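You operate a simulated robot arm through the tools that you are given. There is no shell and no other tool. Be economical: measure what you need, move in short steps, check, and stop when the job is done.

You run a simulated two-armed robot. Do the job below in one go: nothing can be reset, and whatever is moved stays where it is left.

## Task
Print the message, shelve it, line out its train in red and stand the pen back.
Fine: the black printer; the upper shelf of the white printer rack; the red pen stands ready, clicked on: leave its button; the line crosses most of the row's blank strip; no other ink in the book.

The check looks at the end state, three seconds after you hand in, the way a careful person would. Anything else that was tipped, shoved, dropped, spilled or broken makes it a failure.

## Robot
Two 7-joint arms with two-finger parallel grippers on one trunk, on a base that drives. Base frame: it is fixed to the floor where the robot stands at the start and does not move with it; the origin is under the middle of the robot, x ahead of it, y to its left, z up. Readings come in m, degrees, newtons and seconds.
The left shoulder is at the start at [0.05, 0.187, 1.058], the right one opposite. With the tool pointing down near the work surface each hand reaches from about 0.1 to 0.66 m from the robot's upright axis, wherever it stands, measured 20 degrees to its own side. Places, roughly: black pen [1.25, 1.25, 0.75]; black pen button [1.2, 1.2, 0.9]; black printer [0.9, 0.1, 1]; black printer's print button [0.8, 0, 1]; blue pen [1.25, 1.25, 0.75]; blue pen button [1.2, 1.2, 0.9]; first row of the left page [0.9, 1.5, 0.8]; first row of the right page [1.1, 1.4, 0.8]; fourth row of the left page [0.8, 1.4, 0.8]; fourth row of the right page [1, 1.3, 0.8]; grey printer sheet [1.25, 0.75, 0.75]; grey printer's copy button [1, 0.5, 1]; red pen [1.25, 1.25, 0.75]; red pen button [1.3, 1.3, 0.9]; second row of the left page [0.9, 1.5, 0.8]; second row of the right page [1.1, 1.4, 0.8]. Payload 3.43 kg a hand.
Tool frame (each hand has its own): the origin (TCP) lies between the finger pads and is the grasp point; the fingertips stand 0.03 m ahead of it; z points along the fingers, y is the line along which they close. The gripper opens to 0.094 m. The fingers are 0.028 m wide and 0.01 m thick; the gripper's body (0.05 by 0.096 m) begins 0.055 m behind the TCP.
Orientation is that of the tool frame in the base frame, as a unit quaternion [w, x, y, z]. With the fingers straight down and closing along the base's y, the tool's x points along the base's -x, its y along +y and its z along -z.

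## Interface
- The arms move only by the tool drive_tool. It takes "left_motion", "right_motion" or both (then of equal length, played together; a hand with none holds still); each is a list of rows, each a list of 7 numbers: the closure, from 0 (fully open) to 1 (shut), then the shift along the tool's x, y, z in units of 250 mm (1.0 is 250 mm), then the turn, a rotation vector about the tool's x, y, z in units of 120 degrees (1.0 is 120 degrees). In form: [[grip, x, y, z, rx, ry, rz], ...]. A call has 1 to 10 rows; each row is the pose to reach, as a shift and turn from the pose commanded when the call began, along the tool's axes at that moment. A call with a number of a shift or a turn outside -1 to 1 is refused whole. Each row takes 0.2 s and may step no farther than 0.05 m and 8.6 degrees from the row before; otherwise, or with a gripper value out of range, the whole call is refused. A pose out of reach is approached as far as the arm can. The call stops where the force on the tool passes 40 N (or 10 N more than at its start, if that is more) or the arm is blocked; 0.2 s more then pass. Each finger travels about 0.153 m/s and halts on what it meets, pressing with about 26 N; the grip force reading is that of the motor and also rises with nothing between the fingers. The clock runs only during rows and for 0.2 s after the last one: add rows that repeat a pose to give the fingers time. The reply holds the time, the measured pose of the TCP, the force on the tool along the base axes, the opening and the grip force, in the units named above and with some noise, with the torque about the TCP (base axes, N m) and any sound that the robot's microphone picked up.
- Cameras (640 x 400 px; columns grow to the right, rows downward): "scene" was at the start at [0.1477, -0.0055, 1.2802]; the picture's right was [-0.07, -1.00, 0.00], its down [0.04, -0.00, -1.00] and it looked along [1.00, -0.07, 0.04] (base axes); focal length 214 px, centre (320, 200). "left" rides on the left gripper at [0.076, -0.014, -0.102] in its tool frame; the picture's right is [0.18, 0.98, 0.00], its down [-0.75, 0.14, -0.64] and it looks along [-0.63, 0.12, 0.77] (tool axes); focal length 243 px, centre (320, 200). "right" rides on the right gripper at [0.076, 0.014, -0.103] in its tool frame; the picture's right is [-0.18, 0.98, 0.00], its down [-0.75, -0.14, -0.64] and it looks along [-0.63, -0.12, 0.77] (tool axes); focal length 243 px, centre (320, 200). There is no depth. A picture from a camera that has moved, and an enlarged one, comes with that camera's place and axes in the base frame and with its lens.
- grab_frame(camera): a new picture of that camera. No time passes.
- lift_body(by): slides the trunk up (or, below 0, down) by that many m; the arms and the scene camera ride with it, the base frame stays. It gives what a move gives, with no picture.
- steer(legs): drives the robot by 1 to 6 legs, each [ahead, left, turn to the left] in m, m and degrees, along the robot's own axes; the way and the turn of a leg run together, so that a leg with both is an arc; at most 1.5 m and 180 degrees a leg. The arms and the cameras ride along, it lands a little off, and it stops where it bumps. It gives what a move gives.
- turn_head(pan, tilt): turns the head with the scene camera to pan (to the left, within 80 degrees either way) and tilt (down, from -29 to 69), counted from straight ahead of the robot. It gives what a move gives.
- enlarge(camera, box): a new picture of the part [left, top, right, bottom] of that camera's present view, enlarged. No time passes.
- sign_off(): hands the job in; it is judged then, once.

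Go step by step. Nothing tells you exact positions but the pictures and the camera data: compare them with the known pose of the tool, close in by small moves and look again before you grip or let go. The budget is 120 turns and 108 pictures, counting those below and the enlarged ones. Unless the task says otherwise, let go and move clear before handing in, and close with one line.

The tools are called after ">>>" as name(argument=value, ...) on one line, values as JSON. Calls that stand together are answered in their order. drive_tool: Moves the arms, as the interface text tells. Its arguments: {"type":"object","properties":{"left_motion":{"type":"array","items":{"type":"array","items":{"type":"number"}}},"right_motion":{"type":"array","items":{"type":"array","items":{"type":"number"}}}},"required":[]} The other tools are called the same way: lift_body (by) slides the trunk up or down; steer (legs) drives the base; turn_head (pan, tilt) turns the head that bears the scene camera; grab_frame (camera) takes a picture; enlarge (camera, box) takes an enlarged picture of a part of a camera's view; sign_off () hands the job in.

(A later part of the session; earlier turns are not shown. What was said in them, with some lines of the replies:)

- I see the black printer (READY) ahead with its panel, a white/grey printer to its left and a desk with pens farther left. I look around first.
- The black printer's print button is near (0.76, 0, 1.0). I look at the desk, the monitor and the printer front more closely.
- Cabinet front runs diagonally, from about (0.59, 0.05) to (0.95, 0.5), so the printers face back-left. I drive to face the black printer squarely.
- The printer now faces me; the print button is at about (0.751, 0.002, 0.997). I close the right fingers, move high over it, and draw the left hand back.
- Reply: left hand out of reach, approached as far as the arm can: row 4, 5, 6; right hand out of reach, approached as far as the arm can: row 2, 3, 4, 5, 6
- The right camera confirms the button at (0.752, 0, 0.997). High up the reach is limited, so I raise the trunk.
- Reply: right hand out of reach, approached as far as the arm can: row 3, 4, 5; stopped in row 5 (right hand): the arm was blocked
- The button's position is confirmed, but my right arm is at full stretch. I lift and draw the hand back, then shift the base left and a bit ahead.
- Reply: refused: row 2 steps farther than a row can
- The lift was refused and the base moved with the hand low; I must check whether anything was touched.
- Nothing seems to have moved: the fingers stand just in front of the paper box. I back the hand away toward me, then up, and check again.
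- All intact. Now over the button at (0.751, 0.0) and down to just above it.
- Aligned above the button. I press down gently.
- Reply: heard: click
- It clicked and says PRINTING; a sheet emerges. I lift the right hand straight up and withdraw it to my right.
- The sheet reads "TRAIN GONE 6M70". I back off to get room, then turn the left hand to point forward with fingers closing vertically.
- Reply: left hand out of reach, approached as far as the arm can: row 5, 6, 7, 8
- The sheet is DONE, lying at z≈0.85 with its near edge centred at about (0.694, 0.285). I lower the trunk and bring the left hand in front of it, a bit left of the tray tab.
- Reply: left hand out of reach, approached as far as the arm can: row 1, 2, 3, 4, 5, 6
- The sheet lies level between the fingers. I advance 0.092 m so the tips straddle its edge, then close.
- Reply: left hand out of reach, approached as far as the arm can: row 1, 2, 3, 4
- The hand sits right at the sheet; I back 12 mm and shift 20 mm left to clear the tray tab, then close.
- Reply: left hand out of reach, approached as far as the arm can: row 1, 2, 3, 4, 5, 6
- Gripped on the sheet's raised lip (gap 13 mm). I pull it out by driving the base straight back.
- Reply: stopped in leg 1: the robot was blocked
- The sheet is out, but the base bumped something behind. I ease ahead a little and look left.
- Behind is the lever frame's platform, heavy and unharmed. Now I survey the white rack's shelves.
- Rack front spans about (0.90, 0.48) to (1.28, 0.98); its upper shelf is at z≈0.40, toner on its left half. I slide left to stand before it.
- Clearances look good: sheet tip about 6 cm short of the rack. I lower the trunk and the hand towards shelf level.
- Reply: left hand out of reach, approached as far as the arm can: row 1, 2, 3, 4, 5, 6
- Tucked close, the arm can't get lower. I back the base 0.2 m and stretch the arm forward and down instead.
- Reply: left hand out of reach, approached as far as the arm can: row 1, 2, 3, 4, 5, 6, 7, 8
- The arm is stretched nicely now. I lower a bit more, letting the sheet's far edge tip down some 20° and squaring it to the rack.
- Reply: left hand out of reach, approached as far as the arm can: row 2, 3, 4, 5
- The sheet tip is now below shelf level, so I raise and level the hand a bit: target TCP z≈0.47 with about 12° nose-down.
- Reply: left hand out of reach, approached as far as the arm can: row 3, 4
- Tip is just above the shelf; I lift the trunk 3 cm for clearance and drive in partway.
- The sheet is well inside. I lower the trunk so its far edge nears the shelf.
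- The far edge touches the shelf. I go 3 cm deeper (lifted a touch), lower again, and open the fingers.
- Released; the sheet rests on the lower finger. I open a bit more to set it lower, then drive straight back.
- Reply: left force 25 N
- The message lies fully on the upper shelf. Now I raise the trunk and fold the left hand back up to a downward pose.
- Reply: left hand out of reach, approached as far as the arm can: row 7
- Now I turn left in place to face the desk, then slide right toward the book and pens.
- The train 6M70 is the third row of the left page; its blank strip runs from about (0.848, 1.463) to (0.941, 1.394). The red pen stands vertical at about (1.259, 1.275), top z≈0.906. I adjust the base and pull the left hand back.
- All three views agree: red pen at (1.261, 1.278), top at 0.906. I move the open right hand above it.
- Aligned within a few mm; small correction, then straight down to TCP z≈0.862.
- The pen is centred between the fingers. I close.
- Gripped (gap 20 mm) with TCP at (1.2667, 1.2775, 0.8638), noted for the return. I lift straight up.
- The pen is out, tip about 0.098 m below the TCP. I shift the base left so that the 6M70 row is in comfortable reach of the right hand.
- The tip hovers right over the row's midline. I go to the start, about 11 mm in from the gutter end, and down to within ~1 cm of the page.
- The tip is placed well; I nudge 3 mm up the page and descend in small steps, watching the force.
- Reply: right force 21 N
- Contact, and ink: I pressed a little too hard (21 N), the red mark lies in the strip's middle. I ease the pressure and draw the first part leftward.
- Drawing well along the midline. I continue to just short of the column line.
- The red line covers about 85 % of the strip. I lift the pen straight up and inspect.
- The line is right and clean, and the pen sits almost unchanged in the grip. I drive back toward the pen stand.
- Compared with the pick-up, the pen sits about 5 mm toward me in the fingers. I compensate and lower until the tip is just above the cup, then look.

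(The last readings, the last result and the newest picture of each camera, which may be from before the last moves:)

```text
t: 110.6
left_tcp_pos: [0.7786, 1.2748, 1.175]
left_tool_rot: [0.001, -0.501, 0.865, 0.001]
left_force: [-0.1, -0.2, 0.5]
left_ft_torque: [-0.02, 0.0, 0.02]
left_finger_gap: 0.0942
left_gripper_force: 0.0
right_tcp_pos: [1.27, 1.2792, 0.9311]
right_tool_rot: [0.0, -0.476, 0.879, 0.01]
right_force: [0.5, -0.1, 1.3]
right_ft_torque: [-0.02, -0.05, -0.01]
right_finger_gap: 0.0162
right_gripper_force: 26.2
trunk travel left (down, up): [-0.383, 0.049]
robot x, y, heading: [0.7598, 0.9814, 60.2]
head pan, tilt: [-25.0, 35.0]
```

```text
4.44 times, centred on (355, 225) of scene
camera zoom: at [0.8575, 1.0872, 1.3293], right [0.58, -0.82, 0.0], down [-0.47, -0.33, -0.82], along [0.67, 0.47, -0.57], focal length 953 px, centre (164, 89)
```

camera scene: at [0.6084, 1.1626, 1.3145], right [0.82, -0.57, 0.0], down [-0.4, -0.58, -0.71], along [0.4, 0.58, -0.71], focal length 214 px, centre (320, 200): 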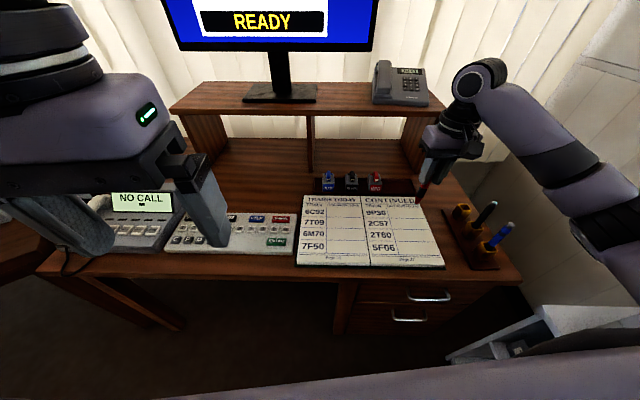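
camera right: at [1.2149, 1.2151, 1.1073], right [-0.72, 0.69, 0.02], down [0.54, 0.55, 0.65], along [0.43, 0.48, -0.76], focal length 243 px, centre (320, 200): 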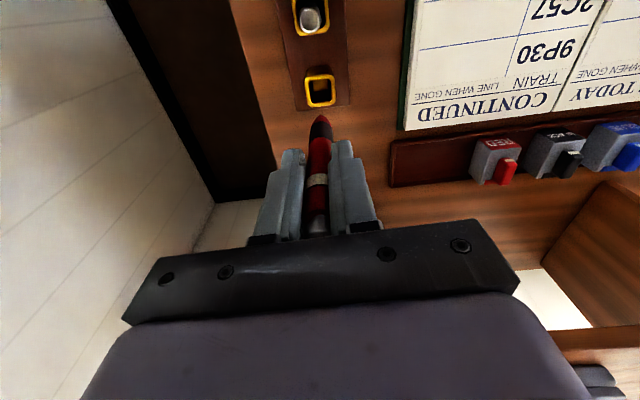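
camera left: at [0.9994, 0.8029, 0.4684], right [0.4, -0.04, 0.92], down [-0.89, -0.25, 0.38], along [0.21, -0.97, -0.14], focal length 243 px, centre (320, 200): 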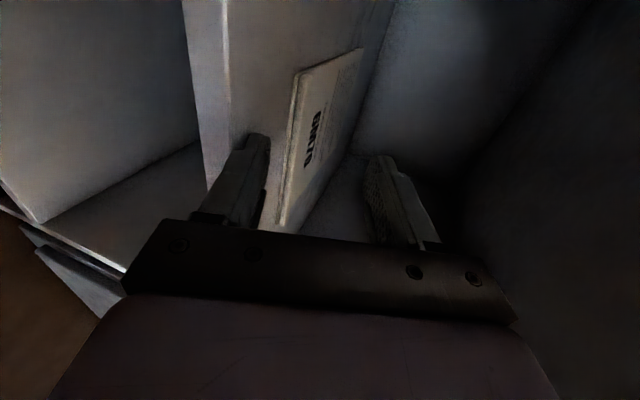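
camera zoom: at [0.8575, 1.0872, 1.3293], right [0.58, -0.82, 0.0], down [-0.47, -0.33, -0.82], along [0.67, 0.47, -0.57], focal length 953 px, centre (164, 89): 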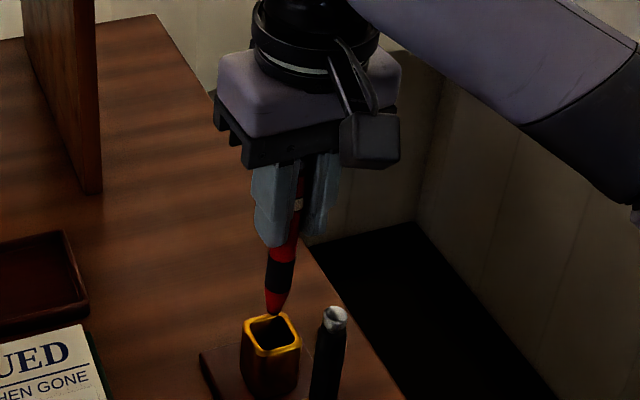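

The tip is over the cup's centre, but the pen leans about 5–6° in the grip. I tilt the hand about its closing axis to set the pen upright, keeping the tip in place.

>>> drive_tool(right_motion=[[1, -0.0183, 0, 0, 0, 0.023, 0], [1, -0.0365, 0, 0, 0, 0.046, 0]])

>>> enlarge(camera="right", box=[240, 40, 400, 240])

>>> enlarge(camera="scene", box=[310, 180, 400, 270])

```text
t: 111.2
left_tcp_pos: [0.7795, 1.2754, 1.174]
left_tool_rot: [0.001, -0.502, 0.865, 0.001]
left_force: [0.2, -0.2, 0.2]
left_ft_torque: [0.02, 0.01, 0.0]
left_finger_gap: 0.0938
left_gripper_force: 0.1
right_tcp_pos: [1.2753, 1.2871, 0.9295]
right_tool_rot: [-0.043, -0.476, 0.878, -0.013]
right_force: [-0.2, -0.8, -0.5]
right_ft_torque: [-0.01, -0.02, 0.02]
right_finger_gap: 0.0165
right_gripper_force: 26.0
trunk travel left (down, up): [-0.383, 0.049]
robot x, y, heading: [0.7545, 0.984, 60.2]
head pan, tilt: [-25.0, 35.0]
```

```text
2.00 times, centred on (320, 140) of right
camera zoom: at [1.2289, 1.2362, 1.0387], right [-0.72, 0.69, 0.0], down [0.57, 0.6, 0.57], along [0.39, 0.41, -0.82], focal length 485 px, centre (320, 320)
```

zoom: 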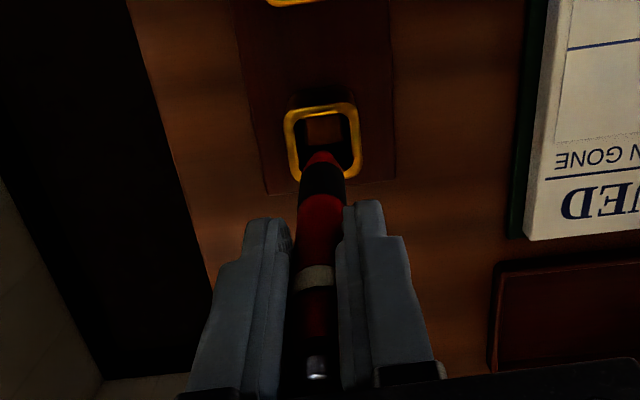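

```text
4.44 times, centred on (355, 225) of scene
camera zoom: at [0.8573, 1.0873, 1.3293], right [0.58, -0.82, 0.0], down [-0.47, -0.33, -0.82], along [0.67, 0.47, -0.57], focal length 953 px, centre (164, 89)
```

zoom: 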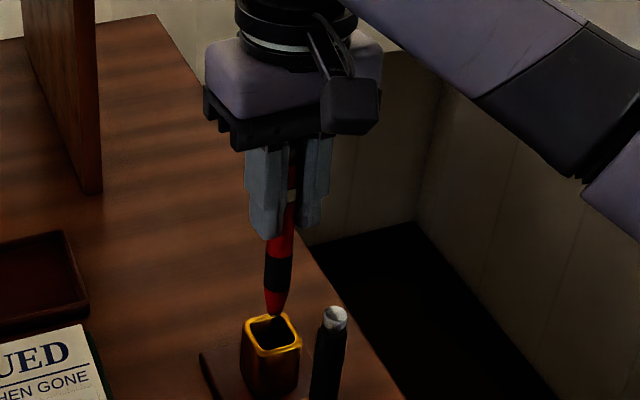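

The pen is upright over the cup. I lower it vertically in, most of the way.

>>> drive_tool(right_motion=[[1, -0.007, -0.0014, 0.08, 0, 0, 0], [1, -0.0106, -0.0022, 0.12, 0, 0, 0], [1, -0.014, -0.0029, 0.159, 0, 0, 0], [1, -0.0176, -0.0036, 0.2, 0, 0, 0]])

>>> enlarge(camera="scene", box=[310, 180, 400, 270])

```text
t: 112.2
left_tcp_pos: [0.7785, 1.2762, 1.1759]
left_tool_rot: [0.001, -0.503, 0.865, 0.001]
left_force: [0.4, 0.7, 0.2]
left_ft_torque: [0.03, 0.0, -0.02]
left_finger_gap: 0.0941
left_gripper_force: 0.1
right_tcp_pos: [1.2748, 1.2865, 0.8792]
right_tool_rot: [-0.043, -0.477, 0.878, -0.013]
right_force: [-0.2, 0.4, -1.4]
right_ft_torque: [-0.02, -0.01, 0.05]
right_finger_gap: 0.016
right_gripper_force: 25.8
trunk travel left (down, up): [-0.383, 0.049]
robot x, y, heading: [0.7582, 0.9862, 59.9]
head pan, tilt: [-25.0, 35.0]
```

```text
4.44 times, centred on (355, 225) of scene
camera zoom: at [0.8574, 1.0872, 1.3293], right [0.58, -0.82, 0.0], down [-0.47, -0.33, -0.82], along [0.67, 0.47, -0.57], focal length 953 px, centre (164, 89)
```

zoom: 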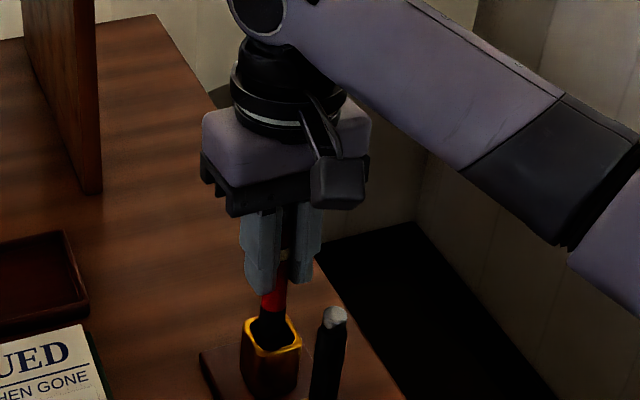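

>>> drive_tool(right_motion=[[1, -0.0014, -0.0003, 0.016, 0, 0, 0], [1, -0.0032, -0.0006, 0.036, 0, 0, 0]])

>>> drive_tool(right_motion=[[1, -0.0009, -0.0002, 0.01, 0, 0, 0]])

```text
t: 112.8
left_tcp_pos: [0.7781, 1.2753, 1.1764]
left_tool_rot: [0.002, -0.502, 0.865, 0.001]
left_force: [-0.2, 0.6, 0.1]
left_ft_torque: [0.02, 0.02, -0.02]
left_finger_gap: 0.094
left_gripper_force: 0.1
right_tcp_pos: [1.2749, 1.2879, 0.8706]
right_tool_rot: [-0.044, -0.477, 0.878, -0.013]
right_force: [0.2, 0.9, 0.4]
right_ft_torque: [0.02, 0.0, -0.02]
right_finger_gap: 0.0162
right_gripper_force: 25.8
trunk travel left (down, up): [-0.383, 0.049]
robot x, y, heading: [0.7566, 0.9879, 60.0]
head pan, tilt: [-25.0, 35.0]
```

```text
t: 113.2
left_tcp_pos: [0.778, 1.2752, 1.1746]
left_tool_rot: [0.001, -0.501, 0.865, 0.002]
left_force: [0.0, -0.1, -0.5]
left_ft_torque: [-0.02, 0.02, 0.0]
left_finger_gap: 0.0939
left_gripper_force: 0.1
right_tcp_pos: [1.2746, 1.2877, 0.869]
right_tool_rot: [-0.043, -0.477, 0.878, -0.014]
right_force: [-1.5, -1.6, -0.6]
right_ft_torque: [-0.05, 0.11, -0.02]
right_finger_gap: 0.016
right_gripper_force: 25.7
trunk travel left (down, up): [-0.383, 0.049]
robot x, y, heading: [0.7578, 0.9836, 60.3]
head pan, tilt: [-25.0, 35.0]
```

>>> drive_tool(right_motion=[[1, -0.0009, -0.0002, 0.01, 0, 0, 0]])

>>> drive_tool(right_motion=[[1, -0.0007, -0.0002, 0.008, 0, 0, 0]])

>>> enlarge(camera="scene", box=[320, 200, 390, 270])

>>> enlarge(camera="right", box=[240, 40, 400, 240])

```text
t: 113.6
left_tcp_pos: [0.7771, 1.2748, 1.1763]
left_tool_rot: [0.002, -0.502, 0.865, 0.002]
left_force: [-0.4, -0.2, 0.1]
left_ft_torque: [0.01, -0.02, 0.0]
left_finger_gap: 0.0943
left_gripper_force: 0.1
right_tcp_pos: [1.2743, 1.2869, 0.8666]
right_tool_rot: [-0.042, -0.477, 0.878, -0.012]
right_force: [-0.7, -3.2, 9.7]
right_ft_torque: [-0.34, -0.27, -0.01]
right_finger_gap: 0.0161
right_gripper_force: 25.9
trunk travel left (down, up): [-0.383, 0.049]
robot x, y, heading: [0.7581, 0.9851, 60.0]
head pan, tilt: [-25.0, 35.0]
```

```text
t: 114.0
left_tcp_pos: [0.7768, 1.2733, 1.177]
left_tool_rot: [0.002, -0.502, 0.865, 0.002]
left_force: [0.7, -0.1, -0.2]
left_ft_torque: [-0.02, -0.02, 0.0]
left_finger_gap: 0.0939
left_gripper_force: 0.1
right_tcp_pos: [1.2745, 1.2882, 0.8666]
right_tool_rot: [-0.041, -0.478, 0.878, -0.012]
right_force: [0.0, -3.7, 20.4]
right_ft_torque: [-0.5, -0.37, 0.04]
right_finger_gap: 0.0161
right_gripper_force: 26.1
trunk travel left (down, up): [-0.383, 0.049]
robot x, y, heading: [0.7543, 0.9903, 60.3]
head pan, tilt: [-25.0, 35.0]
```

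```text
5.71 times, centred on (355, 235) of scene
camera zoom: at [0.8556, 1.0858, 1.3299], right [0.58, -0.82, 0.0], down [-0.47, -0.33, -0.82], along [0.67, 0.47, -0.57], focal length 1226 px, centre (120, 0)
```

zoom: 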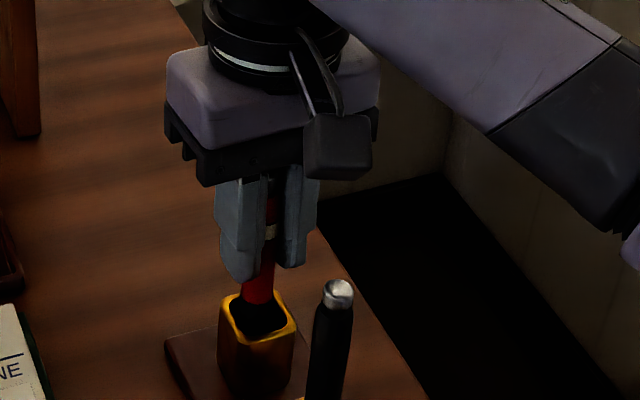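

```text
2.00 times, centred on (320, 140) of right
camera zoom: at [1.2278, 1.2365, 0.9748], right [-0.72, 0.69, 0.0], down [0.56, 0.59, 0.57], along [0.4, 0.42, -0.82], focal length 485 px, centre (320, 320)
```

zoom: 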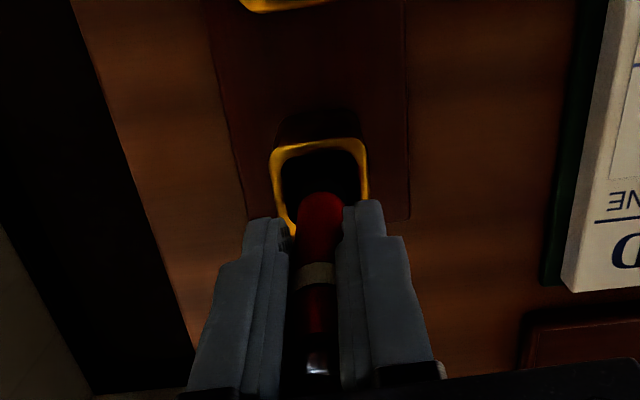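

The pen has bottomed out in its cup. I relieve the pressure and open the fingers.

>>> drive_tool(right_motion=[[1, 0.0012, 0.0003, -0.013, 0, 0, 0], [0.7, 0.0012, 0.0003, -0.013, 0, 0, 0], [0.4, 0.0012, 0.0003, -0.013, 0, 0, 0], [0, 0.0012, 0.0003, -0.013, 0, 0, 0], [0, 0.0012, 0.0003, -0.013, 0, 0, 0]])

>>> enlarge(camera="right", box=[180, 0, 460, 240])

>>> enlarge(camera="scene", box=[320, 200, 390, 270])

```text
t: 115.2
left_tcp_pos: [0.7778, 1.2756, 1.1743]
left_tool_rot: [0.001, -0.501, 0.866, 0.001]
left_force: [0.3, -0.4, -0.5]
left_ft_torque: [-0.01, 0.0, -0.01]
left_finger_gap: 0.0942
left_gripper_force: 0.1
right_tcp_pos: [1.2753, 1.288, 0.8661]
right_tool_rot: [-0.043, -0.477, 0.878, -0.014]
right_force: [-0.1, -0.4, 0.3]
right_ft_torque: [0.0, 0.02, 0.01]
right_finger_gap: 0.094
right_gripper_force: 0.0
trunk travel left (down, up): [-0.383, 0.049]
robot x, y, heading: [0.7573, 0.9853, 60.1]
head pan, tilt: [-25.0, 35.0]
```

```text
1.67 times, centred on (320, 120) of right
camera zoom: at [1.2287, 1.2372, 0.9751], right [-0.72, 0.69, 0.0], down [0.57, 0.6, 0.57], along [0.39, 0.41, -0.82], focal length 404 px, centre (320, 333)
```

zoom: 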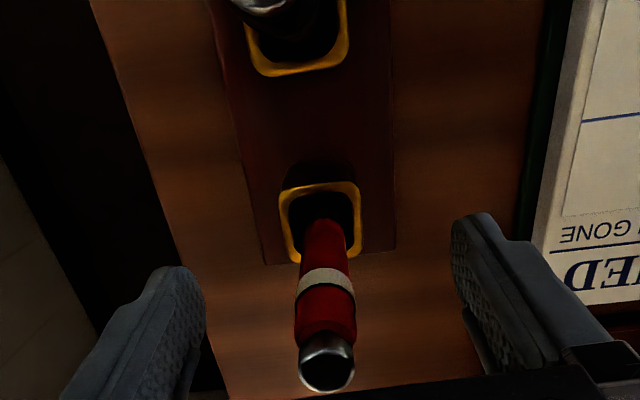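

```text
5.71 times, centred on (355, 235) of scene
camera zoom: at [0.8573, 1.0871, 1.3293], right [0.58, -0.82, 0.0], down [-0.47, -0.33, -0.82], along [0.67, 0.47, -0.57], focal length 1226 px, centre (120, 0)
```

zoom: 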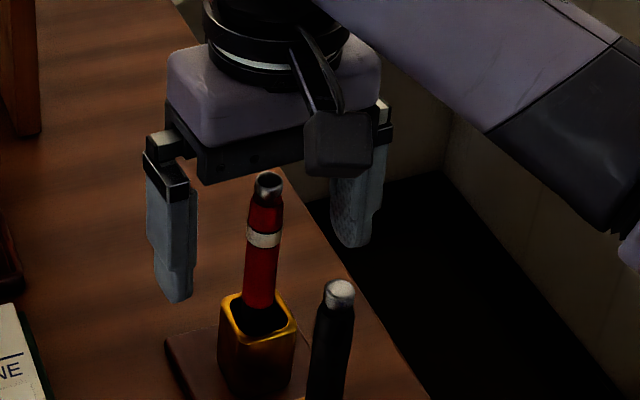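

The pen stands in its cup, free. I retreat straight up, then take final looks.

>>> drive_tool(right_motion=[[0, 0.008, 0.0016, -0.09, 0, 0, 0], [0, 0.0177, 0.0036, -0.2, 0, 0, 0], [0, 0.0336, 0.007, -0.38, 0, 0, 0], [0, 0.05, 0.01, -0.56, 0, 0, 0], [0, 0.065, 0.013, -0.74, 0, 0, 0]])

>>> grab_frame(camera="scene")

>>> enlarge(camera="scene", box=[130, 220, 430, 400])

```text
t: 116.4
left_tcp_pos: [0.778, 1.2755, 1.1767]
left_tool_rot: [0.001, -0.501, 0.865, 0.001]
left_force: [-0.7, 0.5, 0.0]
left_ft_torque: [0.0, 0.0, -0.03]
left_finger_gap: 0.094
left_gripper_force: 0.1
right_tcp_pos: [1.2757, 1.2873, 1.0515]
right_tool_rot: [-0.043, -0.476, 0.878, -0.013]
right_force: [-0.1, -0.2, 0.5]
right_ft_torque: [0.04, -0.01, 0.0]
right_finger_gap: 0.094
right_gripper_force: 0.1
trunk travel left (down, up): [-0.383, 0.049]
robot x, y, heading: [0.7584, 0.9858, 60.2]
head pan, tilt: [-25.0, 35.0]
```

```text
14 pictures are left
camera scene: at [0.8569, 1.0869, 1.3293], right [0.58, -0.82, 0.0], down [-0.47, -0.33, -0.82], along [0.67, 0.47, -0.57], focal length 214 px, centre (320, 200)
```

scene: 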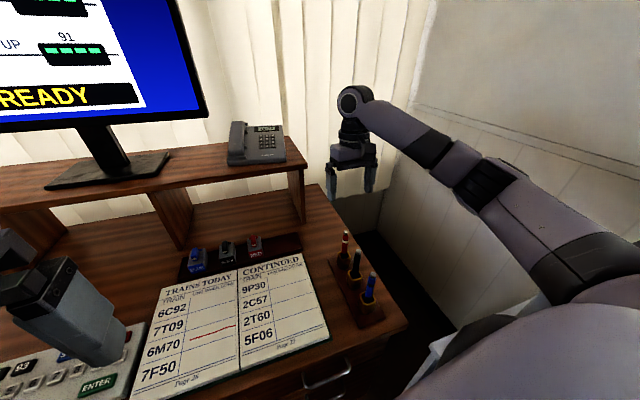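

```text
2.13 times, centred on (280, 310) of scene
camera zoom: at [0.8569, 1.0869, 1.3293], right [0.58, -0.82, 0.0], down [-0.47, -0.33, -0.82], along [0.67, 0.47, -0.57], focal length 458 px, centre (405, -35)
```

zoom: 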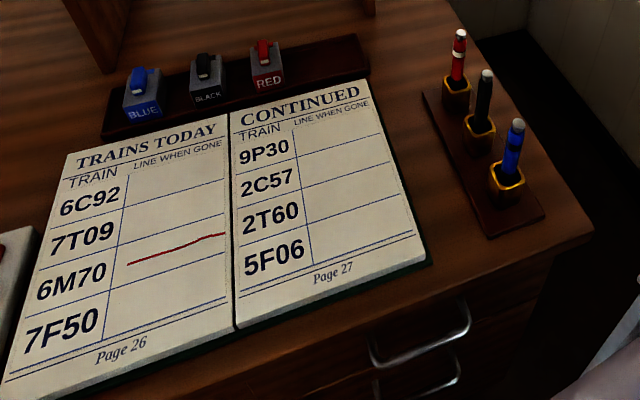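

The line crosses the 6M70 strip, the red pen stands in its cup, the message lies on the upper shelf, and both hands are clear; I hand in.

>>> sign_off()

```text
The job is handed in.
```

The message is printed and lies on the white rack's upper shelf, train 6M70 is lined out in red across about 85% of its blank strip, and the red pen is back in its cup with its button untouched. While reversing, the base bumped the lever-frame platform once; nothing visible was disturbed.
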